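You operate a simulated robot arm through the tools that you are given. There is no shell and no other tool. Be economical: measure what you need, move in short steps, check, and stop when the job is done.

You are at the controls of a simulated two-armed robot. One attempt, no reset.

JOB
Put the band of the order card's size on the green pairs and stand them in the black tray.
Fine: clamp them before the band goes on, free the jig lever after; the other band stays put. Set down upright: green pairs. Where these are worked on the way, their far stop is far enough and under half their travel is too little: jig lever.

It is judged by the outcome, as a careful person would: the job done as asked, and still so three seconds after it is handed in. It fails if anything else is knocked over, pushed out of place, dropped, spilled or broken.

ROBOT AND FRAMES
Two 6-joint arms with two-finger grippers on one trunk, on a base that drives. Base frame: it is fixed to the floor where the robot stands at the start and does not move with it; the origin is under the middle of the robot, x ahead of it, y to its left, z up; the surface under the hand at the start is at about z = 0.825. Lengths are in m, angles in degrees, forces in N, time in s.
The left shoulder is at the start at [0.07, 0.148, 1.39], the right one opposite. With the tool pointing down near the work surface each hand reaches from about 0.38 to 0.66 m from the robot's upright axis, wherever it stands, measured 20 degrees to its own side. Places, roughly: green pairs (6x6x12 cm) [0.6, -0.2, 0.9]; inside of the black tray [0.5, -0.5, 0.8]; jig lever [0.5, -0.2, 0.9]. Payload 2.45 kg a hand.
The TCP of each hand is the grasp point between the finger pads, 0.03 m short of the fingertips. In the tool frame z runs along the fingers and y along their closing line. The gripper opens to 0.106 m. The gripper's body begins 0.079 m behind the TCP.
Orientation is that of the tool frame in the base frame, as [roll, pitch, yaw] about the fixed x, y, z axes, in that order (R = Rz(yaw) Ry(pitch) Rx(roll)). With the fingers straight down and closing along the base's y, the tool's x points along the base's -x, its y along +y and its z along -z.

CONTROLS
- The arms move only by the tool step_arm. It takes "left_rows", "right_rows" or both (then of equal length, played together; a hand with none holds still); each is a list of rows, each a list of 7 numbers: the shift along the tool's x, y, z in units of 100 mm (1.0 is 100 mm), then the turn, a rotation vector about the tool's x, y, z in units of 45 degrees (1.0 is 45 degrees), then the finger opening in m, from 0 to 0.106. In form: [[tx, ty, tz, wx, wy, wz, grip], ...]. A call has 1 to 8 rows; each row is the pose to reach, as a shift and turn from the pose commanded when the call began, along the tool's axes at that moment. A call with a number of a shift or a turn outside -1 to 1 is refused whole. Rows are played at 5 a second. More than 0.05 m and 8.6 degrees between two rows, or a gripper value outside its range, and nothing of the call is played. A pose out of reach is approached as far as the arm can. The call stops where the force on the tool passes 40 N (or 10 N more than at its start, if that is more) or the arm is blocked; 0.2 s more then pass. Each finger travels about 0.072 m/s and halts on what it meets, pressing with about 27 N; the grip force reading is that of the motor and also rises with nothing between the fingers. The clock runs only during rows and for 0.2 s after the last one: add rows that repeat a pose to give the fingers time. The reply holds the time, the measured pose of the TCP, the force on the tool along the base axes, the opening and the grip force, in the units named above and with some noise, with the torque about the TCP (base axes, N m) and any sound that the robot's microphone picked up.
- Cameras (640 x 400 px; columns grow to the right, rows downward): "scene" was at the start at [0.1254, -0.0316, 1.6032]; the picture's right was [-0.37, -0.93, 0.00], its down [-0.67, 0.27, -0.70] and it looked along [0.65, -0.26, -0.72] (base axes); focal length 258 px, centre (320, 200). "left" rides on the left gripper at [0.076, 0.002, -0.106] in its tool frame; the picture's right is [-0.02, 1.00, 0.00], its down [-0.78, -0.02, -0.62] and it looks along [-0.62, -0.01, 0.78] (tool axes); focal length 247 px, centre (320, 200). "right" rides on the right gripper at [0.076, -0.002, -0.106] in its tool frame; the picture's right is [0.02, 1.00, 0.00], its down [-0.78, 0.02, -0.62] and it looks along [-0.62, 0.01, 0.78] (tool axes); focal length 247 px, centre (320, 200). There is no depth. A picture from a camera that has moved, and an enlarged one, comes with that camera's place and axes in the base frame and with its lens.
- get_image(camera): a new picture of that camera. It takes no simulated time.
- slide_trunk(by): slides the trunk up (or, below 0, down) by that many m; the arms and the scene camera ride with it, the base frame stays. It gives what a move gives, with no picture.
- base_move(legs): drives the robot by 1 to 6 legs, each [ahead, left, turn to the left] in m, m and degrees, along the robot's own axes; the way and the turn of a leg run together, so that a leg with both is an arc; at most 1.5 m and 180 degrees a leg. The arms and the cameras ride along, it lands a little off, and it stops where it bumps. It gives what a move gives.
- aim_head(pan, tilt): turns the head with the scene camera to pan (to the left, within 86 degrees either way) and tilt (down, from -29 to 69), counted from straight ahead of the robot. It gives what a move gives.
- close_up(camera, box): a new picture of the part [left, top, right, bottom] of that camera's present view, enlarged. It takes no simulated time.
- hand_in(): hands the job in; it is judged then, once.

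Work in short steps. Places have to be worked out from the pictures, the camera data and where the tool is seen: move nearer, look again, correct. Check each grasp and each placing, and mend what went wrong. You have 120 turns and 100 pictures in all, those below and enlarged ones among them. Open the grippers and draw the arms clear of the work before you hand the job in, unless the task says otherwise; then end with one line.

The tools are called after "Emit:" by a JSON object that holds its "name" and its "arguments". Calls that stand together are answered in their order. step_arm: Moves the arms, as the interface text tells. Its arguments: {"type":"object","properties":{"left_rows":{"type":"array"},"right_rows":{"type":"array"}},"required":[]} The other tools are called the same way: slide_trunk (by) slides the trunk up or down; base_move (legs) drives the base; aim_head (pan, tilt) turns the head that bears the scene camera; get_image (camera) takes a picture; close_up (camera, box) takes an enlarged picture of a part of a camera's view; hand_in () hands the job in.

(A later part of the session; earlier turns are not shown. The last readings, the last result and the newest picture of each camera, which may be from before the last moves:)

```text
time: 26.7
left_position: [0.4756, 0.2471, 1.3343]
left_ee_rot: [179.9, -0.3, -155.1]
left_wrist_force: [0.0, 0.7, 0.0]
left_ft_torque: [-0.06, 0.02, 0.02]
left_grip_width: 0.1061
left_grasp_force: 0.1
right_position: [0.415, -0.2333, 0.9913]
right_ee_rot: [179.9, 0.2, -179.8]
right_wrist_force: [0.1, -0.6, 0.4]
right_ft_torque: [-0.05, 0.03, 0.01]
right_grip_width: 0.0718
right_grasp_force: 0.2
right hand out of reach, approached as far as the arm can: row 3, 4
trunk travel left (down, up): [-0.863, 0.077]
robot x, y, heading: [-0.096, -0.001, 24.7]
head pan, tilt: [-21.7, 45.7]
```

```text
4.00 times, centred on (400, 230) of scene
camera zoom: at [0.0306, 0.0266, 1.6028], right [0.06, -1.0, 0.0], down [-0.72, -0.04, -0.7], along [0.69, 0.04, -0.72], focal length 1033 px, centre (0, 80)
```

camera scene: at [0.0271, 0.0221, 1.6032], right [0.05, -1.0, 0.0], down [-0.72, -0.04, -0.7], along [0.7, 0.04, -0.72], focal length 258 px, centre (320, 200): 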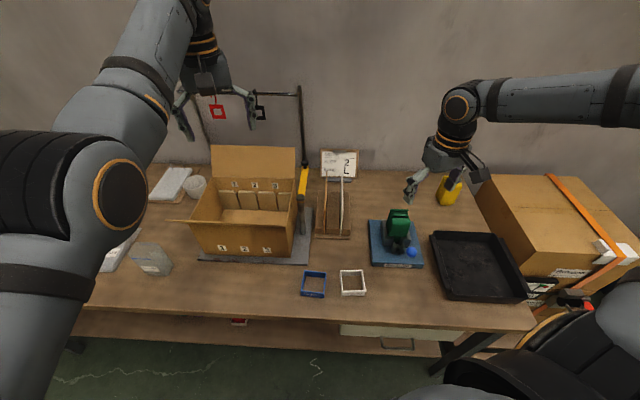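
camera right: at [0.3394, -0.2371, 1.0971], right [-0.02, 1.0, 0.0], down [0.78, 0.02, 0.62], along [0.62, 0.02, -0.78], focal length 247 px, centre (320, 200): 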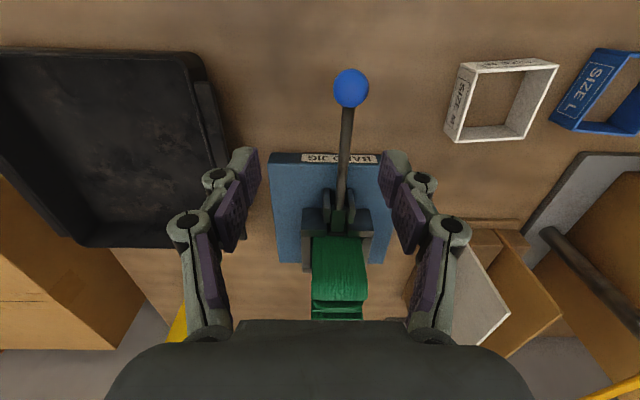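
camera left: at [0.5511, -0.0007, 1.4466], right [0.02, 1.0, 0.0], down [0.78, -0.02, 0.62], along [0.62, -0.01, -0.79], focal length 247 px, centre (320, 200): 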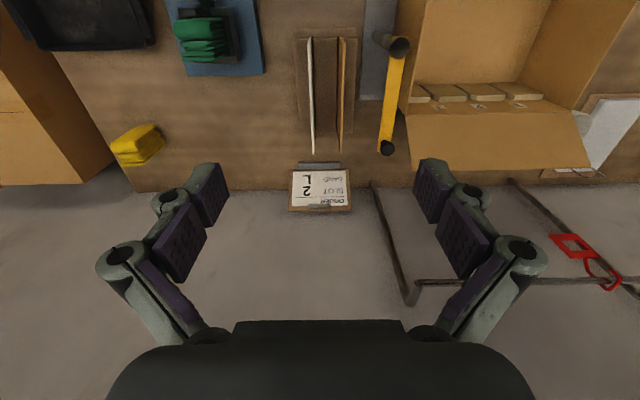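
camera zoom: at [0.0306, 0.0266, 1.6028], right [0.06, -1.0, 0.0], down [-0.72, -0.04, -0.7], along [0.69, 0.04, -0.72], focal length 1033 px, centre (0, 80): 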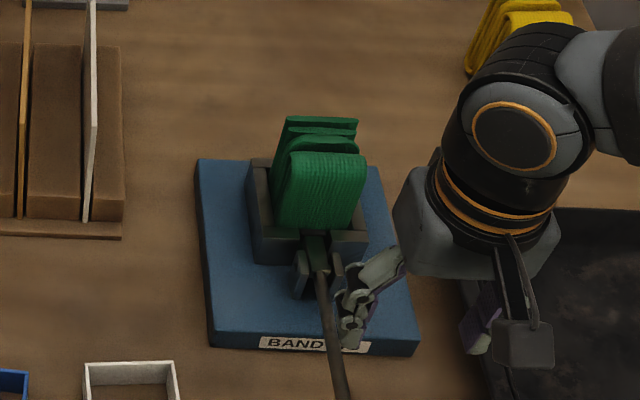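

The lever is down and staying there, with the pad pressing the stack. Next I'll back up a little and turn left 33°, which swings the right hand over the blue band.

Emit:
{"name": "base_move", "arguments": {"legs": [[-0.05, 0, 0], [0, 0, 33]]}}

Emit:
{"name": "get_image", "arguments": {"camera": "right"}}

Emit:
{"name": "get_image", "arguments": {"camera": "scene"}}

```text
time: 29.2
left_position: [0.1907, 0.5018, 1.3374]
left_ee_rot: [179.9, -0.2, -120.9]
left_wrist_force: [-0.6, 1.1, -1.2]
left_ft_torque: [-0.01, -0.01, 0.0]
left_grip_width: 0.1058
left_grasp_force: 0.0
right_position: [0.411, 0.0705, 0.9926]
right_ee_rot: [179.9, 0.4, -145.7]
right_wrist_force: [0.2, -0.1, -0.3]
right_ft_torque: [0.01, -0.02, 0.01]
right_grip_width: 0.0901
right_grasp_force: 0.0
trunk travel left (down, up): [-0.863, 0.077]
robot x, y, heading: [-0.1438, -0.0192, 59.0]
head pan, tilt: [-21.7, 45.7]
```

```text
66 pictures are left
camera right: at [0.3498, 0.0252, 1.0977], right [-0.58, 0.81, 0.0], down [0.63, 0.45, 0.63], along [0.51, 0.37, -0.78], focal length 247 px, centre (320, 200)
```

right: 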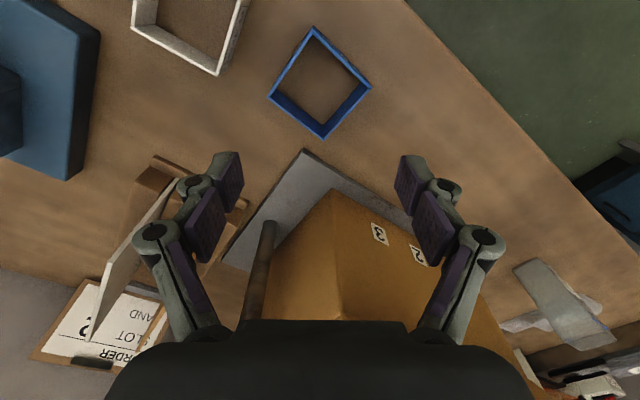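

```text
65 pictures are left
camera scene: at [-0.055, 0.0682, 1.6033], right [0.61, -0.79, 0.0], down [-0.57, -0.43, -0.7], along [0.55, 0.42, -0.72], focal length 258 px, centre (320, 200)
```

scene: 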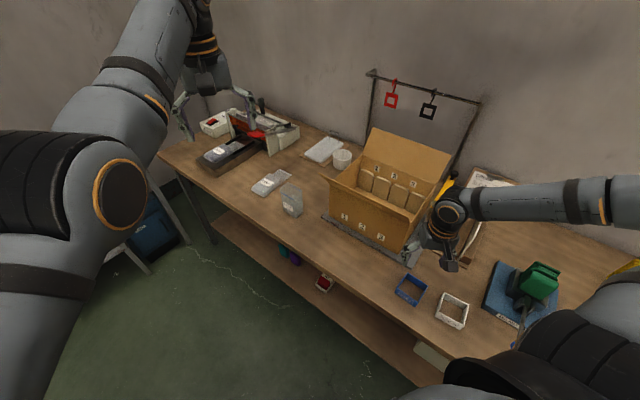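

The hand is over the band area. I'll zoom in on the band to work out its place and yaw.

Emit:
{"name": "close_up", "arguments": {"camera": "right", "box": [250, 20, 390, 150]}}

```text
3.08 times, centred on (320, 85) of right
camera zoom: at [0.3498, 0.0252, 1.0977], right [-0.58, 0.81, 0.0], down [0.63, 0.45, 0.63], along [0.51, 0.37, -0.78], focal length 760 px, centre (320, 554)
```

zoom: 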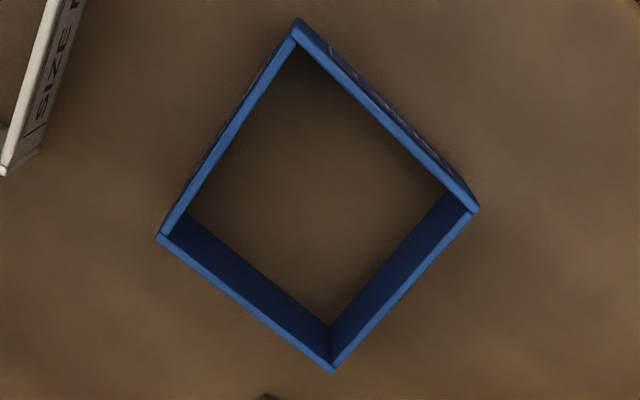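

I put the blue band at centre (0.405, 0.065), about 0.069 m across, yaw about -4°. I'll align the gripper (closing along y), descend to z ≈ 0.93 and recheck.

Emit:
{"name": "step_arm", "arguments": {"right_rows": [[0.02, 0, 0, 0, 0, 0.18, 0.095], [0.04, 0, 0.1, 0, 0, 0.36, 0.095], [0.06, 0, 0.2, 0, 0, 0.54, 0.095], [0.08, -0.01, 0.3, 0, 0, 0.71, 0.095], [0.08, -0.01, 0.4, 0, 0, 0.851, 0.095], [0.08, -0.01, 0.5, 0, 0, 0.851, 0.095], [0.08, -0.01, 0.5, 0, 0, 0.851, 0.095]]}}

Emit:
{"name": "get_image", "arguments": {"camera": "right"}}

```text
time: 30.9
left_position: [0.1897, 0.5028, 1.3371]
left_ee_rot: [180.0, -0.2, -120.9]
left_wrist_force: [-0.6, -1.2, 0.3]
left_ft_torque: [0.04, -0.02, 0.01]
left_grip_width: 0.1063
left_grasp_force: 0.2
right_position: [0.4055, 0.0672, 0.9419]
right_ee_rot: [179.7, 0.2, 176.0]
right_wrist_force: [0.0, -0.3, -0.3]
right_ft_torque: [0.02, 0.01, 0.01]
right_grip_width: 0.0953
right_grasp_force: 0.1
trunk travel left (down, up): [-0.863, 0.077]
robot x, y, heading: [-0.1437, -0.0182, 59.2]
head pan, tilt: [-21.7, 45.7]
```

```text
63 pictures are left
camera right: at [0.3305, 0.0685, 1.0471], right [0.05, 1.0, 0.01], down [0.78, -0.04, 0.62], along [0.62, -0.02, -0.78], focal length 247 px, centre (320, 200)
```

right: 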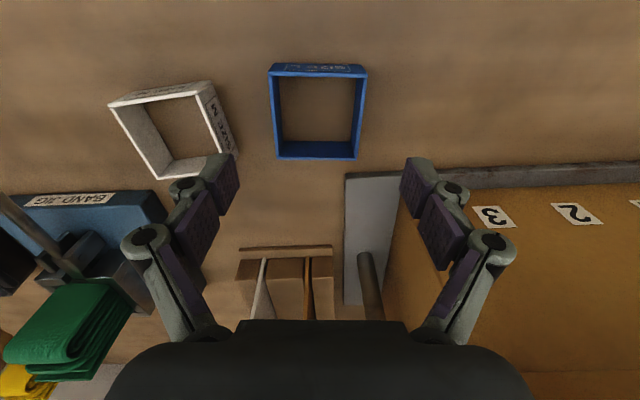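

Alignment looks good. The band top is at about z 0.855 and the fingers straddle it. I'll descend so the tips sit just above the band's lower edge, then close.

Emit:
{"name": "step_arm", "arguments": {"right_rows": [[0, -0.01, 0.25, 0, 0, 0, 0.095], [0.01, -0.01, 0.5, 0, 0, 0, 0.095], [0.01, -0.01, 0.78, 0, 0, 0, 0.095], [0.01, -0.01, 0.78, 0, 0, 0, 0.095], [0.01, -0.01, 0.78, 0, 0, 0, 0.075], [0.01, -0.01, 0.78, 0, 0, 0, 0.06], [0.01, -0.01, 0.78, 0, 0, 0, 0.06]]}}

Emit:
{"name": "get_image", "arguments": {"camera": "right"}}

```text
time: 32.5
left_position: [0.1913, 0.5038, 1.3367]
left_ee_rot: [179.9, -0.2, -120.9]
left_wrist_force: [-0.6, -0.5, 0.1]
left_ft_torque: [-0.05, 0.02, 0.0]
left_grip_width: 0.1058
left_grasp_force: 0.1
right_position: [0.4021, 0.0536, 0.9093]
right_ee_rot: [179.6, 0.1, 176.2]
right_wrist_force: [-0.2, 0.6, 0.0]
right_ft_torque: [0.03, 0.01, 0.0]
right_grip_width: 0.0601
right_grasp_force: 0.0
right hand out of reach, approached as far as the arm can: row 2, 3, 4, 5, 6, 7
trunk travel left (down, up): [-0.863, 0.077]
robot x, y, heading: [-0.1453, -0.0236, 59.2]
head pan, tilt: [-21.7, 45.7]
```

```text
62 pictures are left
camera right: at [0.3259, 0.0556, 1.0146], right [0.05, 1.0, 0.01], down [0.78, -0.04, 0.62], along [0.62, -0.02, -0.78], focal length 247 px, centre (320, 200)
```

right: 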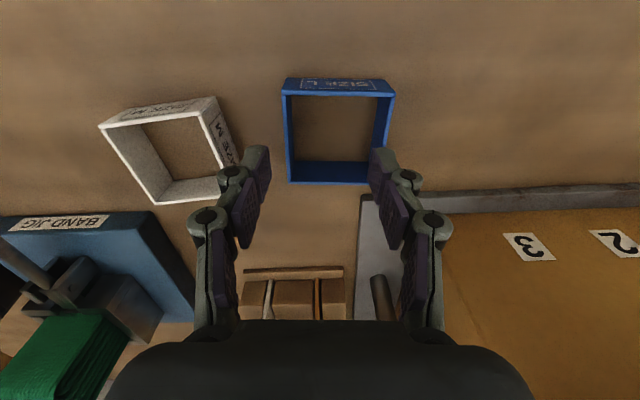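

The arm stalled at z 0.909 and the fingers closed on air; nothing was touched. Since the trunk carries the arms, I'll use it for vertical moves. First I'll reopen, rise and recentre.

Emit:
{"name": "step_arm", "arguments": {"right_rows": [[0, 0, -0.1, 0, 0, 0, 0.095], [0, 0.03, -0.3, 0, 0, 0, 0.095], [0, 0.08, -0.35, 0, 0, 0, 0.095], [-0.01, 0.125, -0.35, 0, 0, 0, 0.095], [-0.01, 0.125, -0.35, 0, 0, 0, 0.095]]}}

```text
time: 33.6
left_position: [0.1915, 0.5029, 1.3371]
left_ee_rot: [180.0, -0.2, -120.9]
left_wrist_force: [-0.4, -0.3, 0.8]
left_ft_torque: [0.0, -0.02, 0.02]
left_grip_width: 0.106
left_grasp_force: 0.1
right_position: [0.4006, 0.0671, 0.943]
right_ee_rot: [179.6, 0.2, 176.1]
right_wrist_force: [-1.2, -0.8, 0.4]
right_ft_torque: [0.02, -0.02, -0.02]
right_grip_width: 0.0951
right_grasp_force: 0.0
trunk travel left (down, up): [-0.863, 0.077]
robot x, y, heading: [-0.1457, -0.0236, 59.0]
head pan, tilt: [-21.7, 45.7]
```

Now I'll lower the trunk 0.05 m and check alignment with the band again.

Emit:
{"name": "slide_trunk", "arguments": {"by": -0.05}}

Emit:
{"name": "get_image", "arguments": {"camera": "right"}}

```text
time: 34.6
left_position: [0.1906, 0.5027, 1.2868]
left_ee_rot: [179.9, -0.1, -120.9]
left_wrist_force: [-1.3, 0.5, -0.2]
left_ft_torque: [-0.02, 0.01, 0.01]
left_grip_width: 0.1063
left_grasp_force: 0.0
right_position: [0.4018, 0.0659, 0.8929]
right_ee_rot: [179.7, 0.2, 176.1]
right_wrist_force: [-0.4, 0.1, 0.8]
right_ft_torque: [0.01, 0.01, 0.01]
right_grip_width: 0.0948
right_grasp_force: 0.1
trunk travel left (down, up): [-0.813, 0.127]
robot x, y, heading: [-0.1431, -0.023, 59.1]
head pan, tilt: [-21.7, 45.7]
```

```text
61 pictures are left
camera right: at [0.3258, 0.0681, 0.9989], right [0.05, 1.0, 0.01], down [0.78, -0.04, 0.62], along [0.62, -0.02, -0.78], focal length 247 px, centre (320, 200)
```

right: 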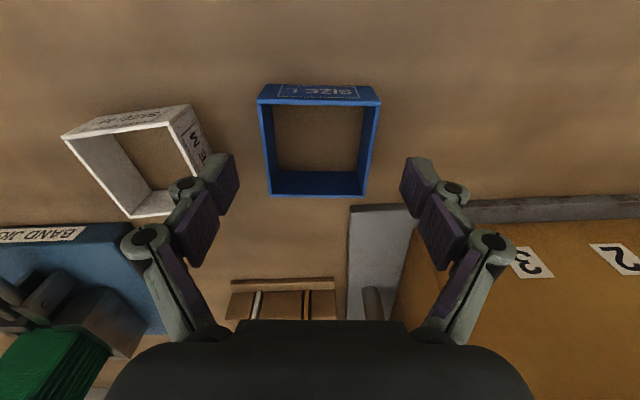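

The band sits centred between the fingers. I'll lower a further 0.029 m and close.

Emit:
{"name": "slide_trunk", "arguments": {"by": -0.029}}

Emit:
{"name": "step_arm", "arguments": {"right_rows": [[0, 0, 0, 0, 0, 0, 0.075], [0, 0, 0, 0, 0, 0, 0.064], [0, 0, 0, 0, 0, 0, 0.064], [0, 0, 0, 0, 0, 0, 0.064]]}}

Emit:
{"name": "get_image", "arguments": {"camera": "right"}}

```text
time: 35.3
left_position: [0.1892, 0.5028, 1.2579]
left_ee_rot: [180.0, -0.1, -120.8]
left_wrist_force: [-0.2, -0.5, 0.0]
left_ft_torque: [0.01, -0.03, 0.0]
left_grip_width: 0.106
left_grasp_force: 0.1
right_position: [0.4008, 0.0659, 0.8649]
right_ee_rot: [179.7, 0.2, 176.0]
right_wrist_force: [-0.4, 0.2, 0.4]
right_ft_torque: [0.01, 0.06, 0.01]
right_grip_width: 0.0952
right_grasp_force: 0.0
trunk travel left (down, up): [-0.784, 0.156]
robot x, y, heading: [-0.1445, -0.0214, 59.2]
head pan, tilt: [-21.7, 45.7]
```

```text
time: 36.3
left_position: [0.19, 0.5022, 1.2577]
left_ee_rot: [179.9, -0.2, -120.8]
left_wrist_force: [0.7, -0.7, -0.2]
left_ft_torque: [0.0, -0.01, 0.01]
left_grip_width: 0.106
left_grasp_force: 0.0
right_position: [0.4004, 0.0659, 0.8633]
right_ee_rot: [179.6, 0.2, 176.1]
right_wrist_force: [1.8, 0.0, 3.4]
right_ft_torque: [-0.05, 0.03, 0.01]
right_grip_width: 0.0705
right_grasp_force: 27.2
trunk travel left (down, up): [-0.784, 0.156]
robot x, y, heading: [-0.145, -0.0228, 59.0]
head pan, tilt: [-21.7, 45.7]
```

```text
60 pictures are left
camera right: at [0.3259, 0.0681, 0.9699], right [0.05, 1.0, 0.01], down [0.78, -0.04, 0.62], along [0.62, -0.02, -0.78], focal length 247 px, centre (320, 200)
```

right: 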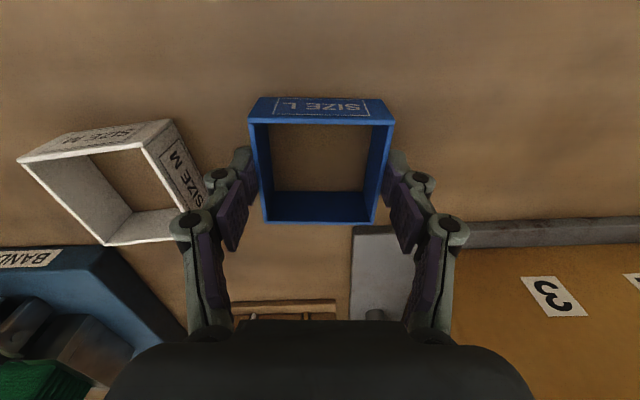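

The band is gripped at 0.0705 m with 27 N. I'll lift with the trunk, then turn right 19° to bring the band in front of the jig.

Emit:
{"name": "slide_trunk", "arguments": {"by": 0.155}}

Emit:
{"name": "base_move", "arguments": {"legs": [[0, 0, -19]]}}

Emit:
{"name": "get_image", "arguments": {"camera": "right"}}

Emit:
{"name": "get_image", "arguments": {"camera": "scene"}}

```text
time: 38.1
left_position: [0.19, 0.5039, 1.4123]
left_ee_rot: [179.9, -0.2, -120.9]
left_wrist_force: [-0.8, 0.1, -0.2]
left_ft_torque: [-0.01, 0.03, 0.05]
left_grip_width: 0.1057
left_grasp_force: 0.0
right_position: [0.4008, 0.0651, 1.0194]
right_ee_rot: [179.6, 0.3, 176.1]
right_wrist_force: [-0.7, -0.4, -0.1]
right_ft_torque: [-0.02, 0.0, -0.01]
right_grip_width: 0.0703
right_grasp_force: 26.9
trunk travel left (down, up): [-0.939, 0.001]
robot x, y, heading: [-0.1452, -0.0179, 59.3]
head pan, tilt: [-21.7, 45.7]
```

```text
time: 39.5
left_position: [0.3445, 0.3648, 1.4125]
left_ee_rot: [180.0, -0.3, -140.1]
left_wrist_force: [0.4, -0.8, -0.1]
left_ft_torque: [0.03, -0.02, 0.0]
left_grip_width: 0.1062
left_grasp_force: 0.1
right_position: [0.3996, -0.119, 1.0199]
right_ee_rot: [179.6, 0.2, 156.8]
right_wrist_force: [-0.1, 0.4, 0.1]
right_ft_torque: [0.0, 0.06, -0.04]
right_grip_width: 0.0708
right_grasp_force: 26.6
trunk travel left (down, up): [-0.939, 0.001]
robot x, y, heading: [-0.1451, -0.0192, 39.9]
head pan, tilt: [-21.7, 45.7]
```

```text
59 pictures are left
camera right: at [0.3293, -0.0908, 1.1248], right [0.37, 0.93, 0.01], down [0.72, -0.3, 0.62], along [0.58, -0.23, -0.78], focal length 247 px, centre (320, 200)
```

right: 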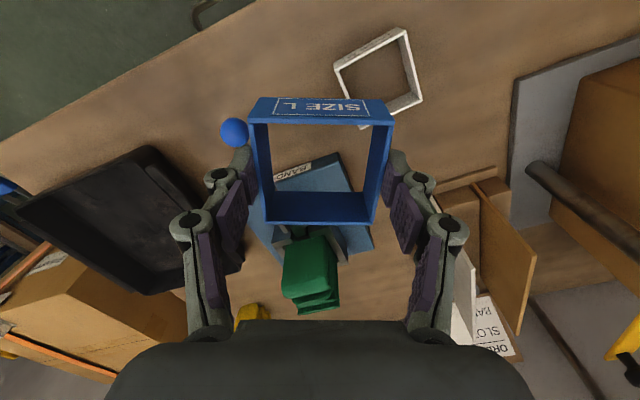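

```text
58 pictures are left
camera scene: at [-0.0293, 0.0361, 1.6792], right [0.31, -0.95, 0.0], down [-0.68, -0.22, -0.7], along [0.66, 0.22, -0.72], focal length 258 px, centre (320, 200)
```

scene: 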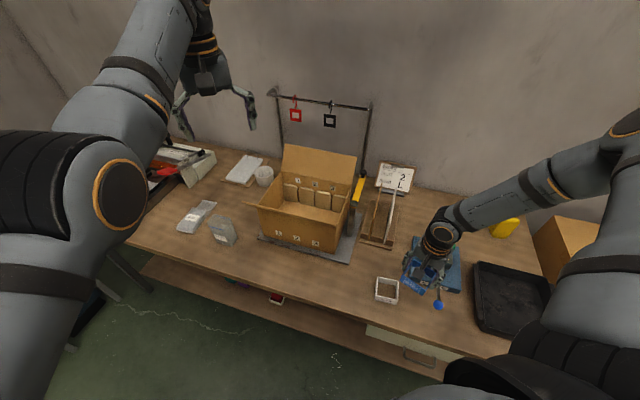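

The band is held square. I'll yaw to about 180° and raise the hand a bit, then slide the base right to bring it in front of the stack.

Emit:
{"name": "step_arm", "arguments": {"right_rows": [[0, 0, -0.1, 0, 0, -0.17, 0.06], [0, 0, -0.15, 0, 0, -0.34, 0.06], [0, 0, -0.2, 0, 0, -0.51, 0.06], [0, 0, -0.2, 0, 0, -0.51, 0.06]]}}

Emit:
{"name": "base_move", "arguments": {"legs": [[0, -0.115, 0]]}}

Emit:
{"name": "get_image", "arguments": {"camera": "right"}}

```text
time: 40.5
left_position: [0.3445, 0.362, 1.4131]
left_ee_rot: [180.0, -0.2, -140.2]
left_wrist_force: [-0.4, -0.7, 0.0]
left_ft_torque: [0.02, -0.02, 0.01]
left_grip_width: 0.1062
left_grasp_force: 0.0
right_position: [0.3993, -0.1201, 1.0388]
right_ee_rot: [179.6, 0.3, 179.8]
right_wrist_force: [-0.9, -0.5, 0.9]
right_ft_torque: [0.03, 0.0, 0.01]
right_grip_width: 0.0706
right_grasp_force: 27.0
trunk travel left (down, up): [-0.939, 0.001]
robot x, y, heading: [-0.1485, -0.0192, 39.9]
head pan, tilt: [-21.7, 45.7]
```

```text
time: 41.8
left_position: [0.4143, 0.2811, 1.4129]
left_ee_rot: [-179.9, -0.2, -139.9]
left_wrist_force: [-0.3, 0.5, -0.4]
left_ft_torque: [-0.06, -0.04, 0.01]
left_grip_width: 0.106
left_grasp_force: 0.0
right_position: [0.4708, -0.203, 1.0399]
right_ee_rot: [180.0, 0.4, 179.9]
right_wrist_force: [-0.6, 0.4, 0.0]
right_ft_torque: [-0.04, -0.07, -0.03]
right_grip_width: 0.0705
right_grasp_force: 27.0
trunk travel left (down, up): [-0.939, 0.001]
robot x, y, heading: [-0.0691, -0.108, 40.2]
head pan, tilt: [-21.7, 45.7]
```

```text
57 pictures are left
camera right: at [0.3949, -0.2054, 1.1459], right [-0.02, 1.0, 0.0], down [0.78, 0.01, 0.63], along [0.63, 0.01, -0.78], focal length 247 px, centre (320, 200)
```

right: 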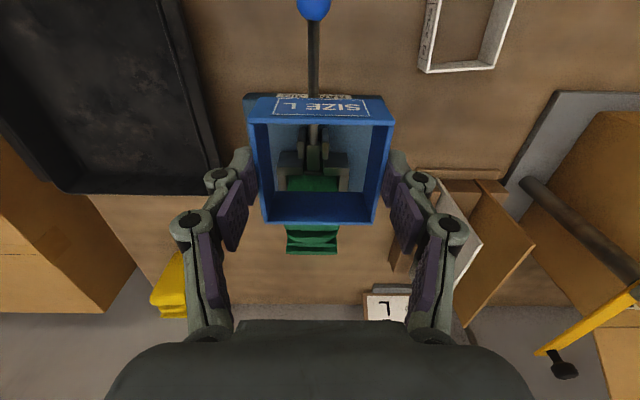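

The stack is straight ahead of the band. I'll zoom in to measure its y, yaw and x extent.

Emit:
{"name": "close_up", "arguments": {"camera": "right", "box": [240, 140, 400, 270]}}

Emit:
{"name": "get_image", "arguments": {"camera": "scene"}}

```text
3.08 times, centred on (320, 205) of right
camera zoom: at [0.3949, -0.2054, 1.1459], right [-0.02, 1.0, 0.0], down [0.78, 0.01, 0.63], along [0.63, 0.01, -0.78], focal length 760 px, centre (320, 185)
```

zoom: 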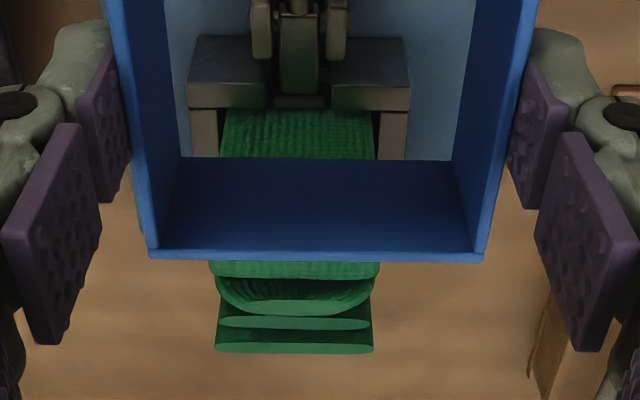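

```text
55 pictures are left
camera scene: at [0.0398, -0.0484, 1.6794], right [0.31, -0.95, 0.0], down [-0.68, -0.23, -0.7], along [0.66, 0.22, -0.72], focal length 258 px, centre (320, 200)
```

scene: 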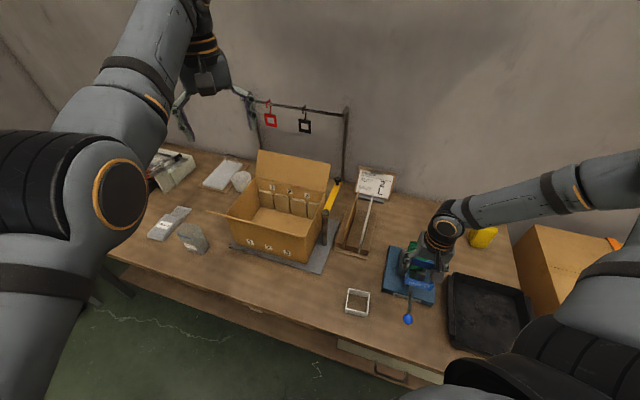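

Stack centre is about (0.597, -0.211), top about z 0.963, about 0.058 m wide, yaw about 0. The band is well above that, at 1.00 or higher. I'll move the base part of the way, then finish with the arm.

Emit:
{"name": "base_move", "arguments": {"legs": [[0.049, -0.041, 0]]}}

Emit:
{"name": "step_arm", "arguments": {"right_rows": [[-0.2, 0, 0, 0, 0, 0, 0.06], [-0.4, 0, 0, 0, 0, 0, 0.06], [-0.4, 0, 0, 0, 0, 0, 0.06]]}}

Emit:
{"name": "get_image", "arguments": {"camera": "right"}}

```text
time: 42.8
left_position: [0.4698, 0.2743, 1.417]
left_ee_rot: [-179.8, 0.2, -139.9]
left_wrist_force: [-0.5, -0.6, 0.0]
left_ft_torque: [0.0, -0.17, 0.02]
left_grip_width: 0.1062
left_grasp_force: 0.1
right_position: [0.5279, -0.2074, 1.0427]
right_ee_rot: [179.6, 0.7, 180.0]
right_wrist_force: [-0.7, -0.6, 1.0]
right_ft_torque: [0.01, -0.09, -0.02]
right_grip_width: 0.0704
right_grasp_force: 27.1
trunk travel left (down, up): [-0.939, 0.001]
robot x, y, heading: [-0.0113, -0.1092, 40.2]
head pan, tilt: [-21.7, 45.7]
```

```text
time: 43.6
left_position: [0.479, 0.2765, 1.4132]
left_ee_rot: [179.9, 0.0, -139.9]
left_wrist_force: [0.5, 0.3, 0.9]
left_ft_torque: [0.0, 0.03, -0.01]
left_grip_width: 0.106
left_grasp_force: 0.1
right_position: [0.5748, -0.2068, 1.0395]
right_ee_rot: [179.7, 0.3, 180.0]
right_wrist_force: [0.3, -0.3, -0.3]
right_ft_torque: [-0.02, 0.01, -0.01]
right_grip_width: 0.0706
right_grasp_force: 26.9
trunk travel left (down, up): [-0.939, 0.001]
robot x, y, heading: [-0.0076, -0.1115, 39.9]
head pan, tilt: [-21.7, 45.7]
```

```text
54 pictures are left
camera right: at [0.4992, -0.2091, 1.1449], right [-0.02, 1.0, 0.01], down [0.78, 0.01, 0.63], along [0.63, 0.02, -0.78], focal length 247 px, centre (320, 200)
```

right: 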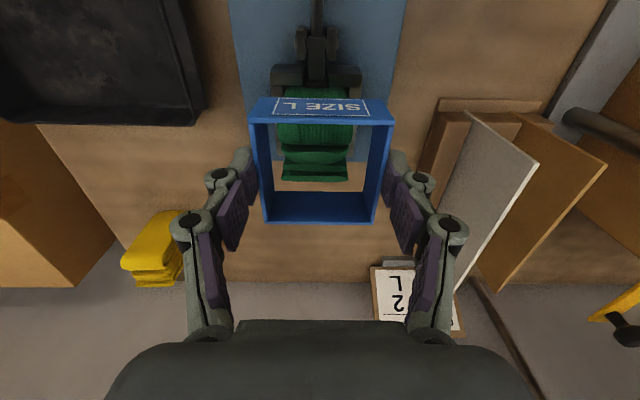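

The stack is now visible inside the band's opening. I'll zoom to get the final offsets.

Emit:
{"name": "close_up", "arguments": {"camera": "right", "box": [240, 70, 400, 230]}}

```text
2.50 times, centred on (320, 150) of right
camera zoom: at [0.4992, -0.2091, 1.1449], right [-0.02, 1.0, 0.01], down [0.78, 0.01, 0.63], along [0.63, 0.02, -0.78], focal length 617 px, centre (320, 325)
```

zoom: 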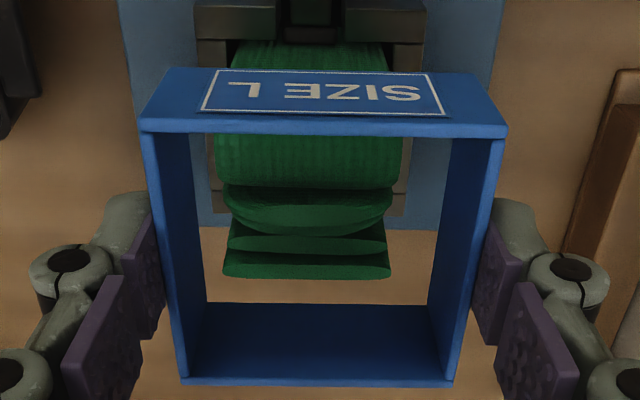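

The band centre is at about (0.578, -0.206) and the stack centre at about (0.596, -0.2105). I'll shift the band over and lower it until it is just above the stack top.

Emit:
{"name": "step_arm", "arguments": {"right_rows": [[-0.18, -0.043, 0, 0, 0, 0, 0.06], [-0.18, -0.043, 0, 0, 0, 0, 0.06]]}}

Emit:
{"name": "slide_trunk", "arguments": {"by": -0.025}}

Emit:
{"name": "close_up", "arguments": {"camera": "right", "box": [240, 70, 400, 230]}}

Emit:
{"name": "close_up", "arguments": {"camera": "scene", "box": [360, 180, 480, 320]}}

```text
time: 44.2
left_position: [0.4793, 0.276, 1.4134]
left_ee_rot: [179.9, -0.2, -139.9]
left_wrist_force: [0.5, -0.1, 0.2]
left_ft_torque: [-0.02, 0.0, 0.0]
left_grip_width: 0.1059
left_grasp_force: 0.0
right_position: [0.5934, -0.2099, 1.0394]
right_ee_rot: [179.6, 0.3, 179.8]
right_wrist_force: [-0.2, 0.0, 0.4]
right_ft_torque: [0.0, -0.03, 0.01]
right_grip_width: 0.0704
right_grasp_force: 27.1
trunk travel left (down, up): [-0.939, 0.001]
robot x, y, heading: [-0.0055, -0.1082, 39.8]
head pan, tilt: [-21.7, 45.7]
```

```text
time: 44.9
left_position: [0.4813, 0.2762, 1.3869]
left_ee_rot: [179.9, -0.2, -139.9]
left_wrist_force: [0.3, 0.0, 0.5]
left_ft_torque: [0.01, -0.02, 0.0]
left_grip_width: 0.1062
left_grasp_force: 0.0
right_position: [0.5951, -0.2097, 1.0129]
right_ee_rot: [179.7, 0.2, 179.9]
right_wrist_force: [0.3, -0.2, 0.3]
right_ft_torque: [-0.02, 0.01, 0.01]
right_grip_width: 0.0706
right_grasp_force: 27.2
trunk travel left (down, up): [-0.914, 0.026]
robot x, y, heading: [-0.007, -0.1065, 40.1]
head pan, tilt: [-21.7, 45.7]
```

```text
2.50 times, centred on (320, 150) of right
camera zoom: at [0.5193, -0.2131, 1.119], right [-0.02, 1.0, 0.01], down [0.78, 0.01, 0.62], along [0.62, 0.02, -0.78], focal length 617 px, centre (320, 325)
```

zoom: 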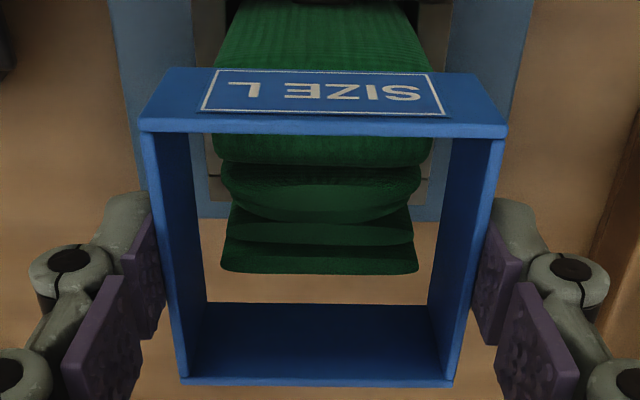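

```text
2.86 times, centred on (420, 250) of scene
camera zoom: at [0.108, -0.054, 1.6542], right [0.31, -0.95, 0.0], down [-0.68, -0.22, -0.7], along [0.66, 0.22, -0.72], focal length 738 px, centre (34, 57)
```

zoom: 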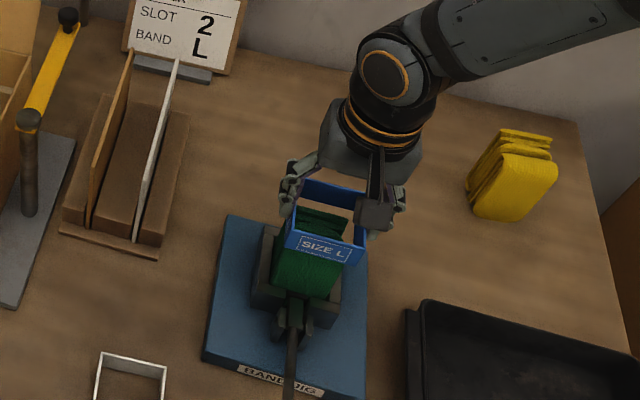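

Everything lines up within 1 to 2 mm. I'll nudge the band back 1.5 mm and lower it with the arm in small steps, so the force stop guards against a catch.

Emit:
{"name": "step_arm", "arguments": {"right_rows": [[0.015, 0, 0.0, 0, 0, 0, 0.06], [0.015, 0, 0.1, 0, 0, 0, 0.06], [0.015, 0, 0.18, 0, 0, 0, 0.06], [0.015, 0, 0.25, 0, 0, 0, 0.06], [0.015, 0, 0.3, 0, 0, 0, 0.06]]}}

Emit:
{"name": "close_up", "arguments": {"camera": "right", "box": [240, 70, 400, 230]}}

Emit:
{"name": "close_up", "arguments": {"camera": "scene", "box": [370, 200, 450, 290]}}

```text
time: 46.1
left_position: [0.4815, 0.2762, 1.3867]
left_ee_rot: [179.8, -0.2, -140.0]
left_wrist_force: [-0.3, -0.1, -0.7]
left_ft_torque: [-0.03, 0.0, 0.02]
left_grip_width: 0.1062
left_grasp_force: 0.0
right_position: [0.5931, -0.2095, 0.9823]
right_ee_rot: [179.6, 0.2, 179.9]
right_wrist_force: [-0.7, 0.3, -0.8]
right_ft_torque: [0.03, 0.0, 0.02]
right_grip_width: 0.0705
right_grasp_force: 27.1
trunk travel left (down, up): [-0.914, 0.026]
robot x, y, heading: [-0.0083, -0.1117, 40.1]
head pan, tilt: [-21.7, 45.7]
```

```text
2.50 times, centred on (320, 150) of right
camera zoom: at [0.5176, -0.2124, 1.0878], right [-0.02, 1.0, 0.01], down [0.78, 0.01, 0.62], along [0.62, 0.02, -0.78], focal length 617 px, centre (320, 325)
```

zoom: 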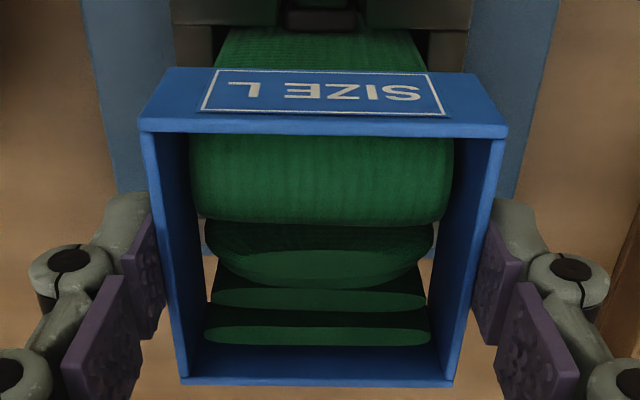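

```text
4.44 times, centred on (410, 245) of scene
camera zoom: at [0.1083, -0.0537, 1.6542], right [0.31, -0.95, 0.0], down [-0.68, -0.22, -0.7], along [0.66, 0.22, -0.72], focal length 1148 px, centre (-80, 0)
```

zoom: 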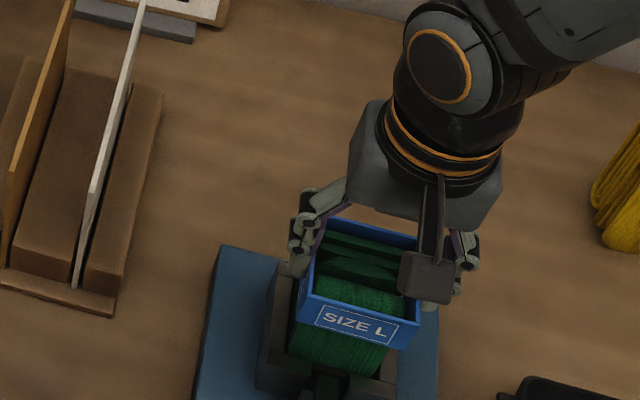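

The band is around the stack top with all the pairs inside and no contact force. I'll go on down about 0.05 m, to just above the jig walls.

Emit:
{"name": "step_arm", "arguments": {"right_rows": [[0, 0, 0.1, 0, 0, 0, 0.06], [0, 0, 0.2, 0, 0, 0, 0.06], [0, 0, 0.3, 0, 0, 0, 0.06], [0, 0, 0.38, 0, 0, 0, 0.06], [0, 0, 0.44, 0, 0, 0, 0.06]]}}

Emit:
{"name": "close_up", "arguments": {"camera": "right", "box": [240, 70, 400, 230]}}

Emit:
{"name": "close_up", "arguments": {"camera": "scene", "box": [370, 210, 450, 300]}}

```text
time: 47.3
left_position: [0.4825, 0.279, 1.3857]
left_ee_rot: [-179.9, -0.3, -139.9]
left_wrist_force: [0.8, -0.8, 0.3]
left_ft_torque: [-0.03, 0.01, -0.03]
left_grip_width: 0.106
left_grasp_force: 0.2
right_position: [0.5848, -0.2138, 0.9753]
right_ee_rot: [179.7, 0.5, 180.0]
right_wrist_force: [14.8, 8.2, 14.5]
right_ft_torque: [0.4, -0.74, -0.25]
right_grip_width: 0.0707
right_grasp_force: 26.8
right hand out of reach, approached as far as the arm can: row 1, 2, 3, 4, 5
trunk travel left (down, up): [-0.914, 0.026]
robot x, y, heading: [-0.0081, -0.1107, 40.1]
head pan, tilt: [-21.7, 45.7]
```

```text
2.50 times, centred on (320, 150) of right
camera zoom: at [0.5096, -0.2172, 1.0803], right [-0.02, 1.0, 0.01], down [0.78, 0.01, 0.63], along [0.63, 0.02, -0.78], focal length 617 px, centre (320, 325)
```

zoom: 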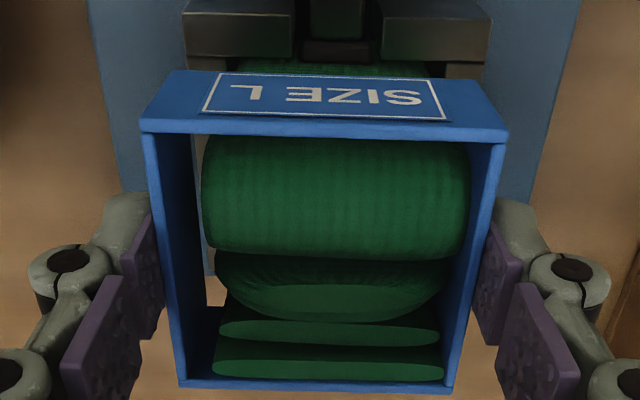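

```text
4.44 times, centred on (410, 255) of scene
camera zoom: at [0.1093, -0.0504, 1.6542], right [0.31, -0.95, 0.0], down [-0.68, -0.23, -0.7], along [0.66, 0.22, -0.72], focal length 1148 px, centre (-80, -44)
```

zoom: 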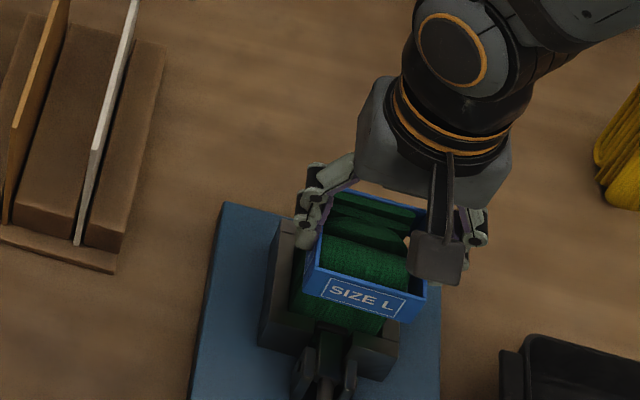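

The arm hit its reach limit and drifted about 8 mm, pressing lightly on the stack. I'll undo the drift and do the rest of the descent with the trunk.

Emit:
{"name": "step_arm", "arguments": {"right_rows": [[-0.04, 0.02, -0.06, 0, 0, 0, 0.06], [-0.085, 0.043, -0.06, 0, 0, 0, 0.06], [-0.085, 0.043, -0.06, 0, 0, 0, 0.06]]}}

Emit:
{"name": "close_up", "arguments": {"camera": "right", "box": [240, 70, 400, 230]}}

```text
time: 48.1
left_position: [0.4823, 0.2772, 1.386]
left_ee_rot: [179.9, -0.2, -139.9]
left_wrist_force: [0.8, -0.7, 0.1]
left_ft_torque: [-0.02, 0.02, -0.02]
left_grip_width: 0.1059
left_grasp_force: 0.1
right_position: [0.5901, -0.2145, 0.9798]
right_ee_rot: [179.7, 0.2, 180.0]
right_wrist_force: [0.5, -0.3, -0.5]
right_ft_torque: [-0.04, 0.03, -0.01]
right_grip_width: 0.0706
right_grasp_force: 26.9
trunk travel left (down, up): [-0.914, 0.026]
robot x, y, heading: [-0.0068, -0.1128, 40.0]
head pan, tilt: [-21.7, 45.7]
```

```text
2.50 times, centred on (320, 150) of right
camera zoom: at [0.5148, -0.2168, 1.0861], right [-0.02, 1.0, 0.0], down [0.78, 0.01, 0.62], along [0.62, 0.02, -0.78], focal length 617 px, centre (320, 325)
```

zoom: 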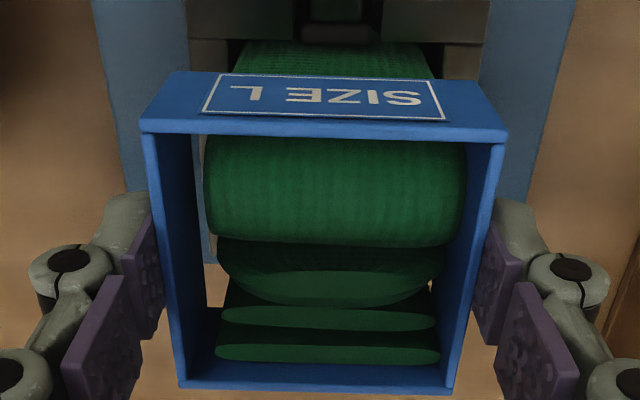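

The forces are gone, and the band is still about 4 mm low in y and 3 mm low in x. I'll correct that, then lower the trunk 0.02 m.

Emit:
{"name": "step_arm", "arguments": {"right_rows": [[-0.02, 0.02, 0, 0, 0, 0, 0.06], [-0.035, 0.042, 0, 0, 0, 0, 0.06], [-0.035, 0.042, 0, 0, 0, 0, 0.06]]}}

Emit:
{"name": "slide_trunk", "arguments": {"by": -0.015}}

Emit:
{"name": "close_up", "arguments": {"camera": "right", "box": [240, 70, 400, 230]}}

```text
time: 48.9
left_position: [0.482, 0.2775, 1.3867]
left_ee_rot: [179.9, -0.2, -139.9]
left_wrist_force: [-0.1, -0.9, -0.5]
left_ft_torque: [-0.02, -0.01, 0.02]
left_grip_width: 0.1063
left_grasp_force: 0.0
right_position: [0.5938, -0.2107, 0.9817]
right_ee_rot: [179.6, 0.3, 179.9]
right_wrist_force: [0.6, 0.4, -0.6]
right_ft_torque: [0.0, 0.03, 0.0]
right_grip_width: 0.0704
right_grasp_force: 27.5
trunk travel left (down, up): [-0.914, 0.026]
robot x, y, heading: [-0.0089, -0.1127, 39.9]
head pan, tilt: [-21.7, 45.7]
```

```text
time: 49.5
left_position: [0.4815, 0.2763, 1.3728]
left_ee_rot: [179.9, -0.2, -139.9]
left_wrist_force: [0.0, -0.6, -0.1]
left_ft_torque: [0.0, 0.0, 0.0]
left_grip_width: 0.1061
left_grasp_force: 0.0
right_position: [0.5944, -0.2104, 0.9664]
right_ee_rot: [179.8, 0.1, 179.9]
right_wrist_force: [0.3, 0.7, -0.1]
right_ft_torque: [0.03, 0.06, 0.02]
right_grip_width: 0.0706
right_grasp_force: 27.0
trunk travel left (down, up): [-0.899, 0.041]
robot x, y, heading: [-0.0037, -0.1065, 40.1]
head pan, tilt: [-21.7, 45.7]
```

```text
2.50 times, centred on (320, 150) of right
camera zoom: at [0.519, -0.213, 1.0718], right [-0.02, 1.0, 0.0], down [0.78, 0.01, 0.62], along [0.62, 0.02, -0.78], focal length 617 px, centre (320, 325)
```

zoom: 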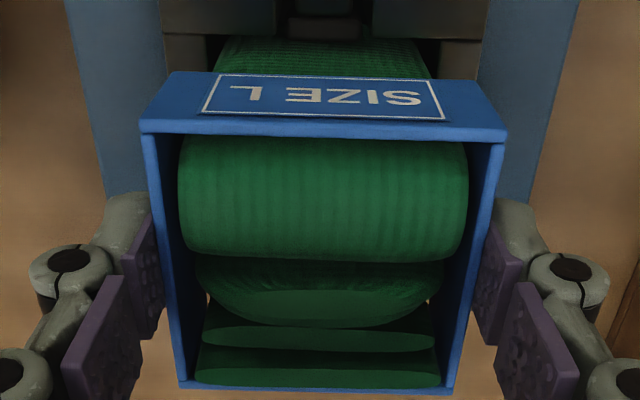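

It's centred with even gaps and no force. I'll lower another 0.02 m.

Emit:
{"name": "slide_trunk", "arguments": {"by": -0.02}}

Emit:
{"name": "close_up", "arguments": {"camera": "right", "box": [240, 70, 400, 230]}}

Emit:
{"name": "close_up", "arguments": {"camera": "scene", "box": [370, 210, 450, 300]}}

```text
time: 50.2
left_position: [0.482, 0.277, 1.3525]
left_ee_rot: [179.9, -0.1, -139.9]
left_wrist_force: [0.5, 0.0, 1.2]
left_ft_torque: [-0.01, 0.02, -0.02]
left_grip_width: 0.106
left_grasp_force: 0.0
right_position: [0.5947, -0.2093, 0.9467]
right_ee_rot: [179.7, 0.2, 179.9]
right_wrist_force: [-0.1, -0.5, -0.1]
right_ft_torque: [0.01, 0.02, 0.01]
right_grip_width: 0.0703
right_grasp_force: 27.1
trunk travel left (down, up): [-0.879, 0.061]
robot x, y, heading: [-0.0118, -0.1083, 39.9]
head pan, tilt: [-21.7, 45.7]
```

```text
2.50 times, centred on (320, 150) of right
camera zoom: at [0.519, -0.213, 1.0518], right [-0.02, 1.0, 0.01], down [0.78, 0.01, 0.62], along [0.62, 0.02, -0.78], focal length 617 px, centre (320, 325)
```

zoom: 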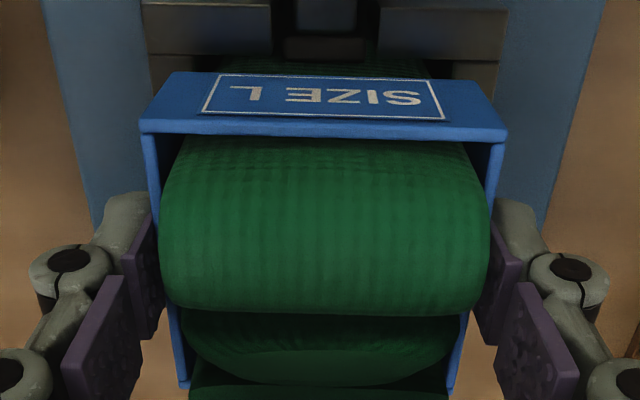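

```text
4.44 times, centred on (410, 255) of scene
camera zoom: at [0.1088, -0.0538, 1.6191], right [0.31, -0.95, 0.0], down [-0.68, -0.22, -0.7], along [0.66, 0.22, -0.72], focal length 1148 px, centre (-80, -44)
```

zoom: 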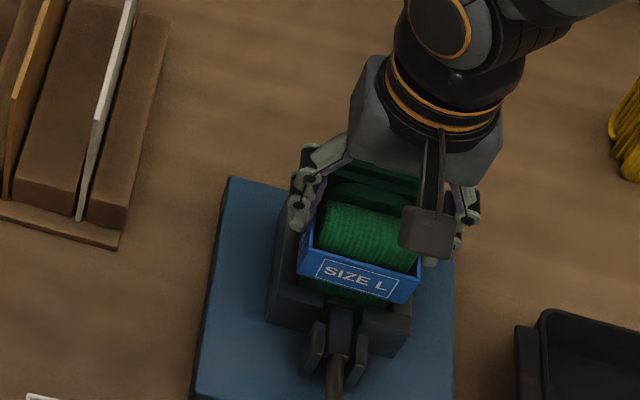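

I'll go a final 0.013 m down, which leaves the band at about z 0.895 to 0.925, roughly mid-height.

Emit:
{"name": "slide_trunk", "arguments": {"by": -0.013}}

Emit:
{"name": "close_up", "arguments": {"camera": "scene", "box": [370, 210, 450, 300]}}

```text
time: 50.8
left_position: [0.4797, 0.2768, 1.3397]
left_ee_rot: [179.9, -0.2, -139.9]
left_wrist_force: [0.5, 0.1, 0.3]
left_ft_torque: [0.02, -0.01, 0.0]
left_grip_width: 0.1058
left_grasp_force: 0.0
right_position: [0.5935, -0.21, 0.934]
right_ee_rot: [179.6, 0.3, 179.9]
right_wrist_force: [0.4, -0.3, 0.4]
right_ft_torque: [-0.02, -0.01, 0.01]
right_grip_width: 0.0703
right_grasp_force: 26.9
trunk travel left (down, up): [-0.866, 0.074]
robot x, y, heading: [-0.0088, -0.1099, 40.0]
head pan, tilt: [-21.7, 45.7]
```

```text
4.44 times, centred on (410, 255) of scene
camera zoom: at [0.1072, -0.0539, 1.6061], right [0.31, -0.95, 0.0], down [-0.68, -0.22, -0.7], along [0.66, 0.22, -0.72], focal length 1148 px, centre (-80, -44)
```

zoom: 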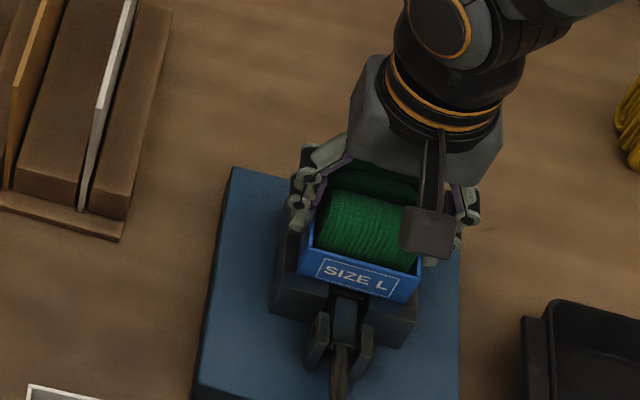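

The band is just above the jig walls. I'll ease down a few mm more until it touches, so it doesn't drop, then open.

Emit:
{"name": "slide_trunk", "arguments": {"by": -0.006}}

```text
time: 51.3
left_position: [0.4782, 0.2749, 1.3353]
left_ee_rot: [-180.0, 0.0, -139.9]
left_wrist_force: [0.2, 0.7, -0.4]
left_ft_torque: [-0.01, 0.02, 0.01]
left_grip_width: 0.1059
left_grasp_force: 0.1
right_position: [0.594, -0.2094, 0.9291]
right_ee_rot: [179.7, 0.5, 180.0]
right_wrist_force: [2.9, -3.4, 22.7]
right_ft_torque: [-0.16, -0.11, -0.03]
right_grip_width: 0.0707
right_grasp_force: 26.9
trunk travel left (down, up): [-0.86, 0.08]
robot x, y, heading: [-0.0073, -0.1094, 39.9]
head pan, tilt: [-21.7, 45.7]
```

It touched at 23 N, so the band is seated on the walls. I'll open the fingers and rise clear with the trunk.

Emit:
{"name": "step_arm", "arguments": {"right_rows": [[0, 0, 0, 0, 0, 0, 0.08], [0, 0, 0, 0, 0, 0, 0.1], [0, 0, 0, 0, 0, 0, 0.1]]}}

Emit:
{"name": "slide_trunk", "arguments": {"by": 0.078}}

Emit:
{"name": "get_image", "arguments": {"camera": "right"}}

Emit:
{"name": "close_up", "arguments": {"camera": "scene", "box": [370, 200, 450, 290]}}

```text
time: 52.1
left_position: [0.4815, 0.2774, 1.3335]
left_ee_rot: [179.8, -0.1, -139.9]
left_wrist_force: [-0.1, -0.5, 0.0]
left_ft_torque: [-0.04, 0.04, -0.01]
left_grip_width: 0.106
left_grasp_force: 0.1
right_position: [0.594, -0.2096, 0.9278]
right_ee_rot: [179.8, 0.2, 180.0]
right_wrist_force: [-0.3, -0.4, -0.3]
right_ft_torque: [-0.01, 0.0, -0.03]
right_grip_width: 0.1001
right_grasp_force: 0.1
trunk travel left (down, up): [-0.86, 0.08]
robot x, y, heading: [-0.0077, -0.1109, 40.3]
head pan, tilt: [-21.7, 45.7]
```

```text
time: 53.3
left_position: [0.4816, 0.2757, 1.4109]
left_ee_rot: [179.8, -0.2, -139.9]
left_wrist_force: [0.1, 0.4, -0.9]
left_ft_torque: [0.01, 0.0, 0.0]
left_grip_width: 0.1061
left_grasp_force: 0.0
right_position: [0.5943, -0.2095, 1.005]
right_ee_rot: [179.7, 0.2, 179.9]
right_wrist_force: [0.5, 0.0, 0.8]
right_ft_torque: [0.01, 0.02, 0.0]
right_grip_width: 0.0998
right_grasp_force: 0.1
trunk travel left (down, up): [-0.938, 0.002]
robot x, y, heading: [-0.0086, -0.1124, 39.8]
head pan, tilt: [-21.7, 45.7]
```

```text
41 pictures are left
camera right: at [0.5183, -0.2131, 1.1112], right [-0.02, 1.0, 0.01], down [0.78, 0.01, 0.62], along [0.62, 0.02, -0.78], focal length 247 px, centre (320, 200)
```

right: 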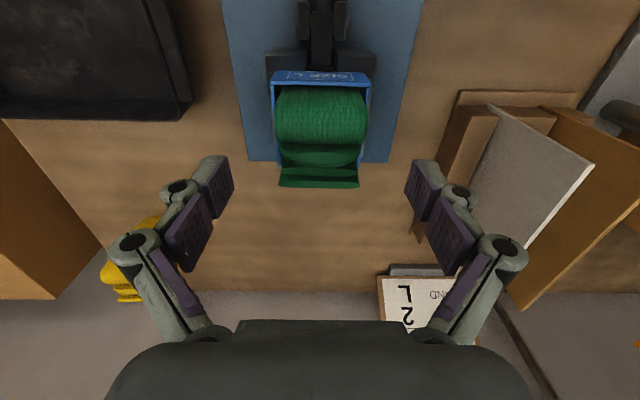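

```text
4.44 times, centred on (410, 245) of scene
camera zoom: at [0.1078, -0.054, 1.6782], right [0.31, -0.95, 0.0], down [-0.68, -0.22, -0.7], along [0.66, 0.22, -0.72], focal length 1148 px, centre (-80, 0)
```

zoom: 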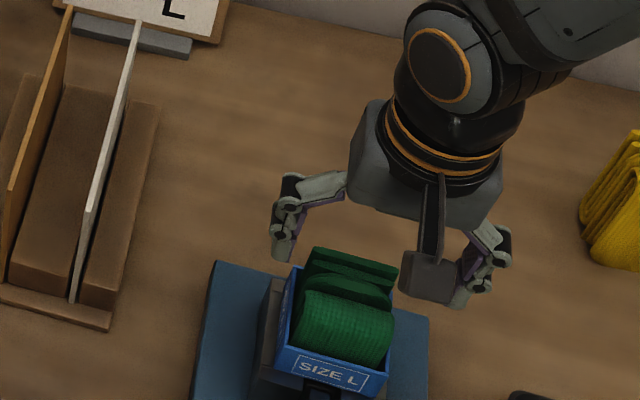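

The band is on properly around the pairs. Now the lever: I'll move the base back so the hand is over the lowered knob, near (0.391, -0.211, 0.88).

Emit:
{"name": "base_move", "arguments": {"legs": [[-0.156, 0.129, 0]]}}

Emit:
{"name": "get_image", "arguments": {"camera": "right"}}

```text
time: 54.9
left_position: [0.2864, 0.2737, 1.4092]
left_ee_rot: [179.8, -0.3, -140.3]
left_wrist_force: [0.1, -0.1, 0.2]
left_ft_torque: [-0.01, 0.08, -0.02]
left_grip_width: 0.1062
left_grasp_force: 0.1
right_position: [0.3944, -0.2135, 1.0035]
right_ee_rot: [179.7, 0.0, 179.7]
right_wrist_force: [0.2, 0.0, 0.6]
right_ft_torque: [-0.01, 0.04, 0.01]
right_grip_width: 0.0996
right_grasp_force: 0.1
trunk travel left (down, up): [-0.938, 0.002]
robot x, y, heading: [-0.2101, -0.1118, 39.6]
head pan, tilt: [-21.7, 45.7]
```

```text
39 pictures are left
camera right: at [0.3189, -0.2158, 1.109], right [-0.01, 1.0, 0.01], down [0.78, 0.01, 0.62], along [0.62, 0.01, -0.78], focal length 247 px, centre (320, 200)
```

right: 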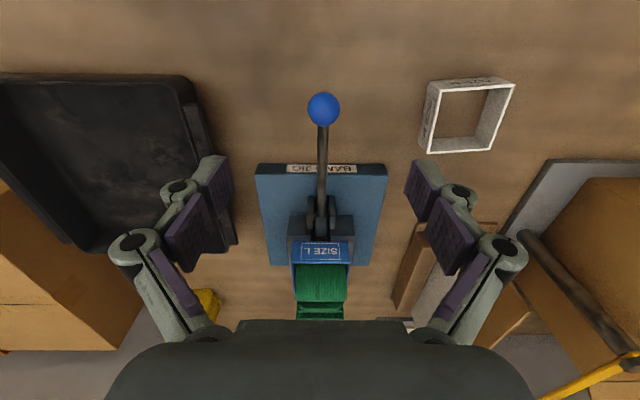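

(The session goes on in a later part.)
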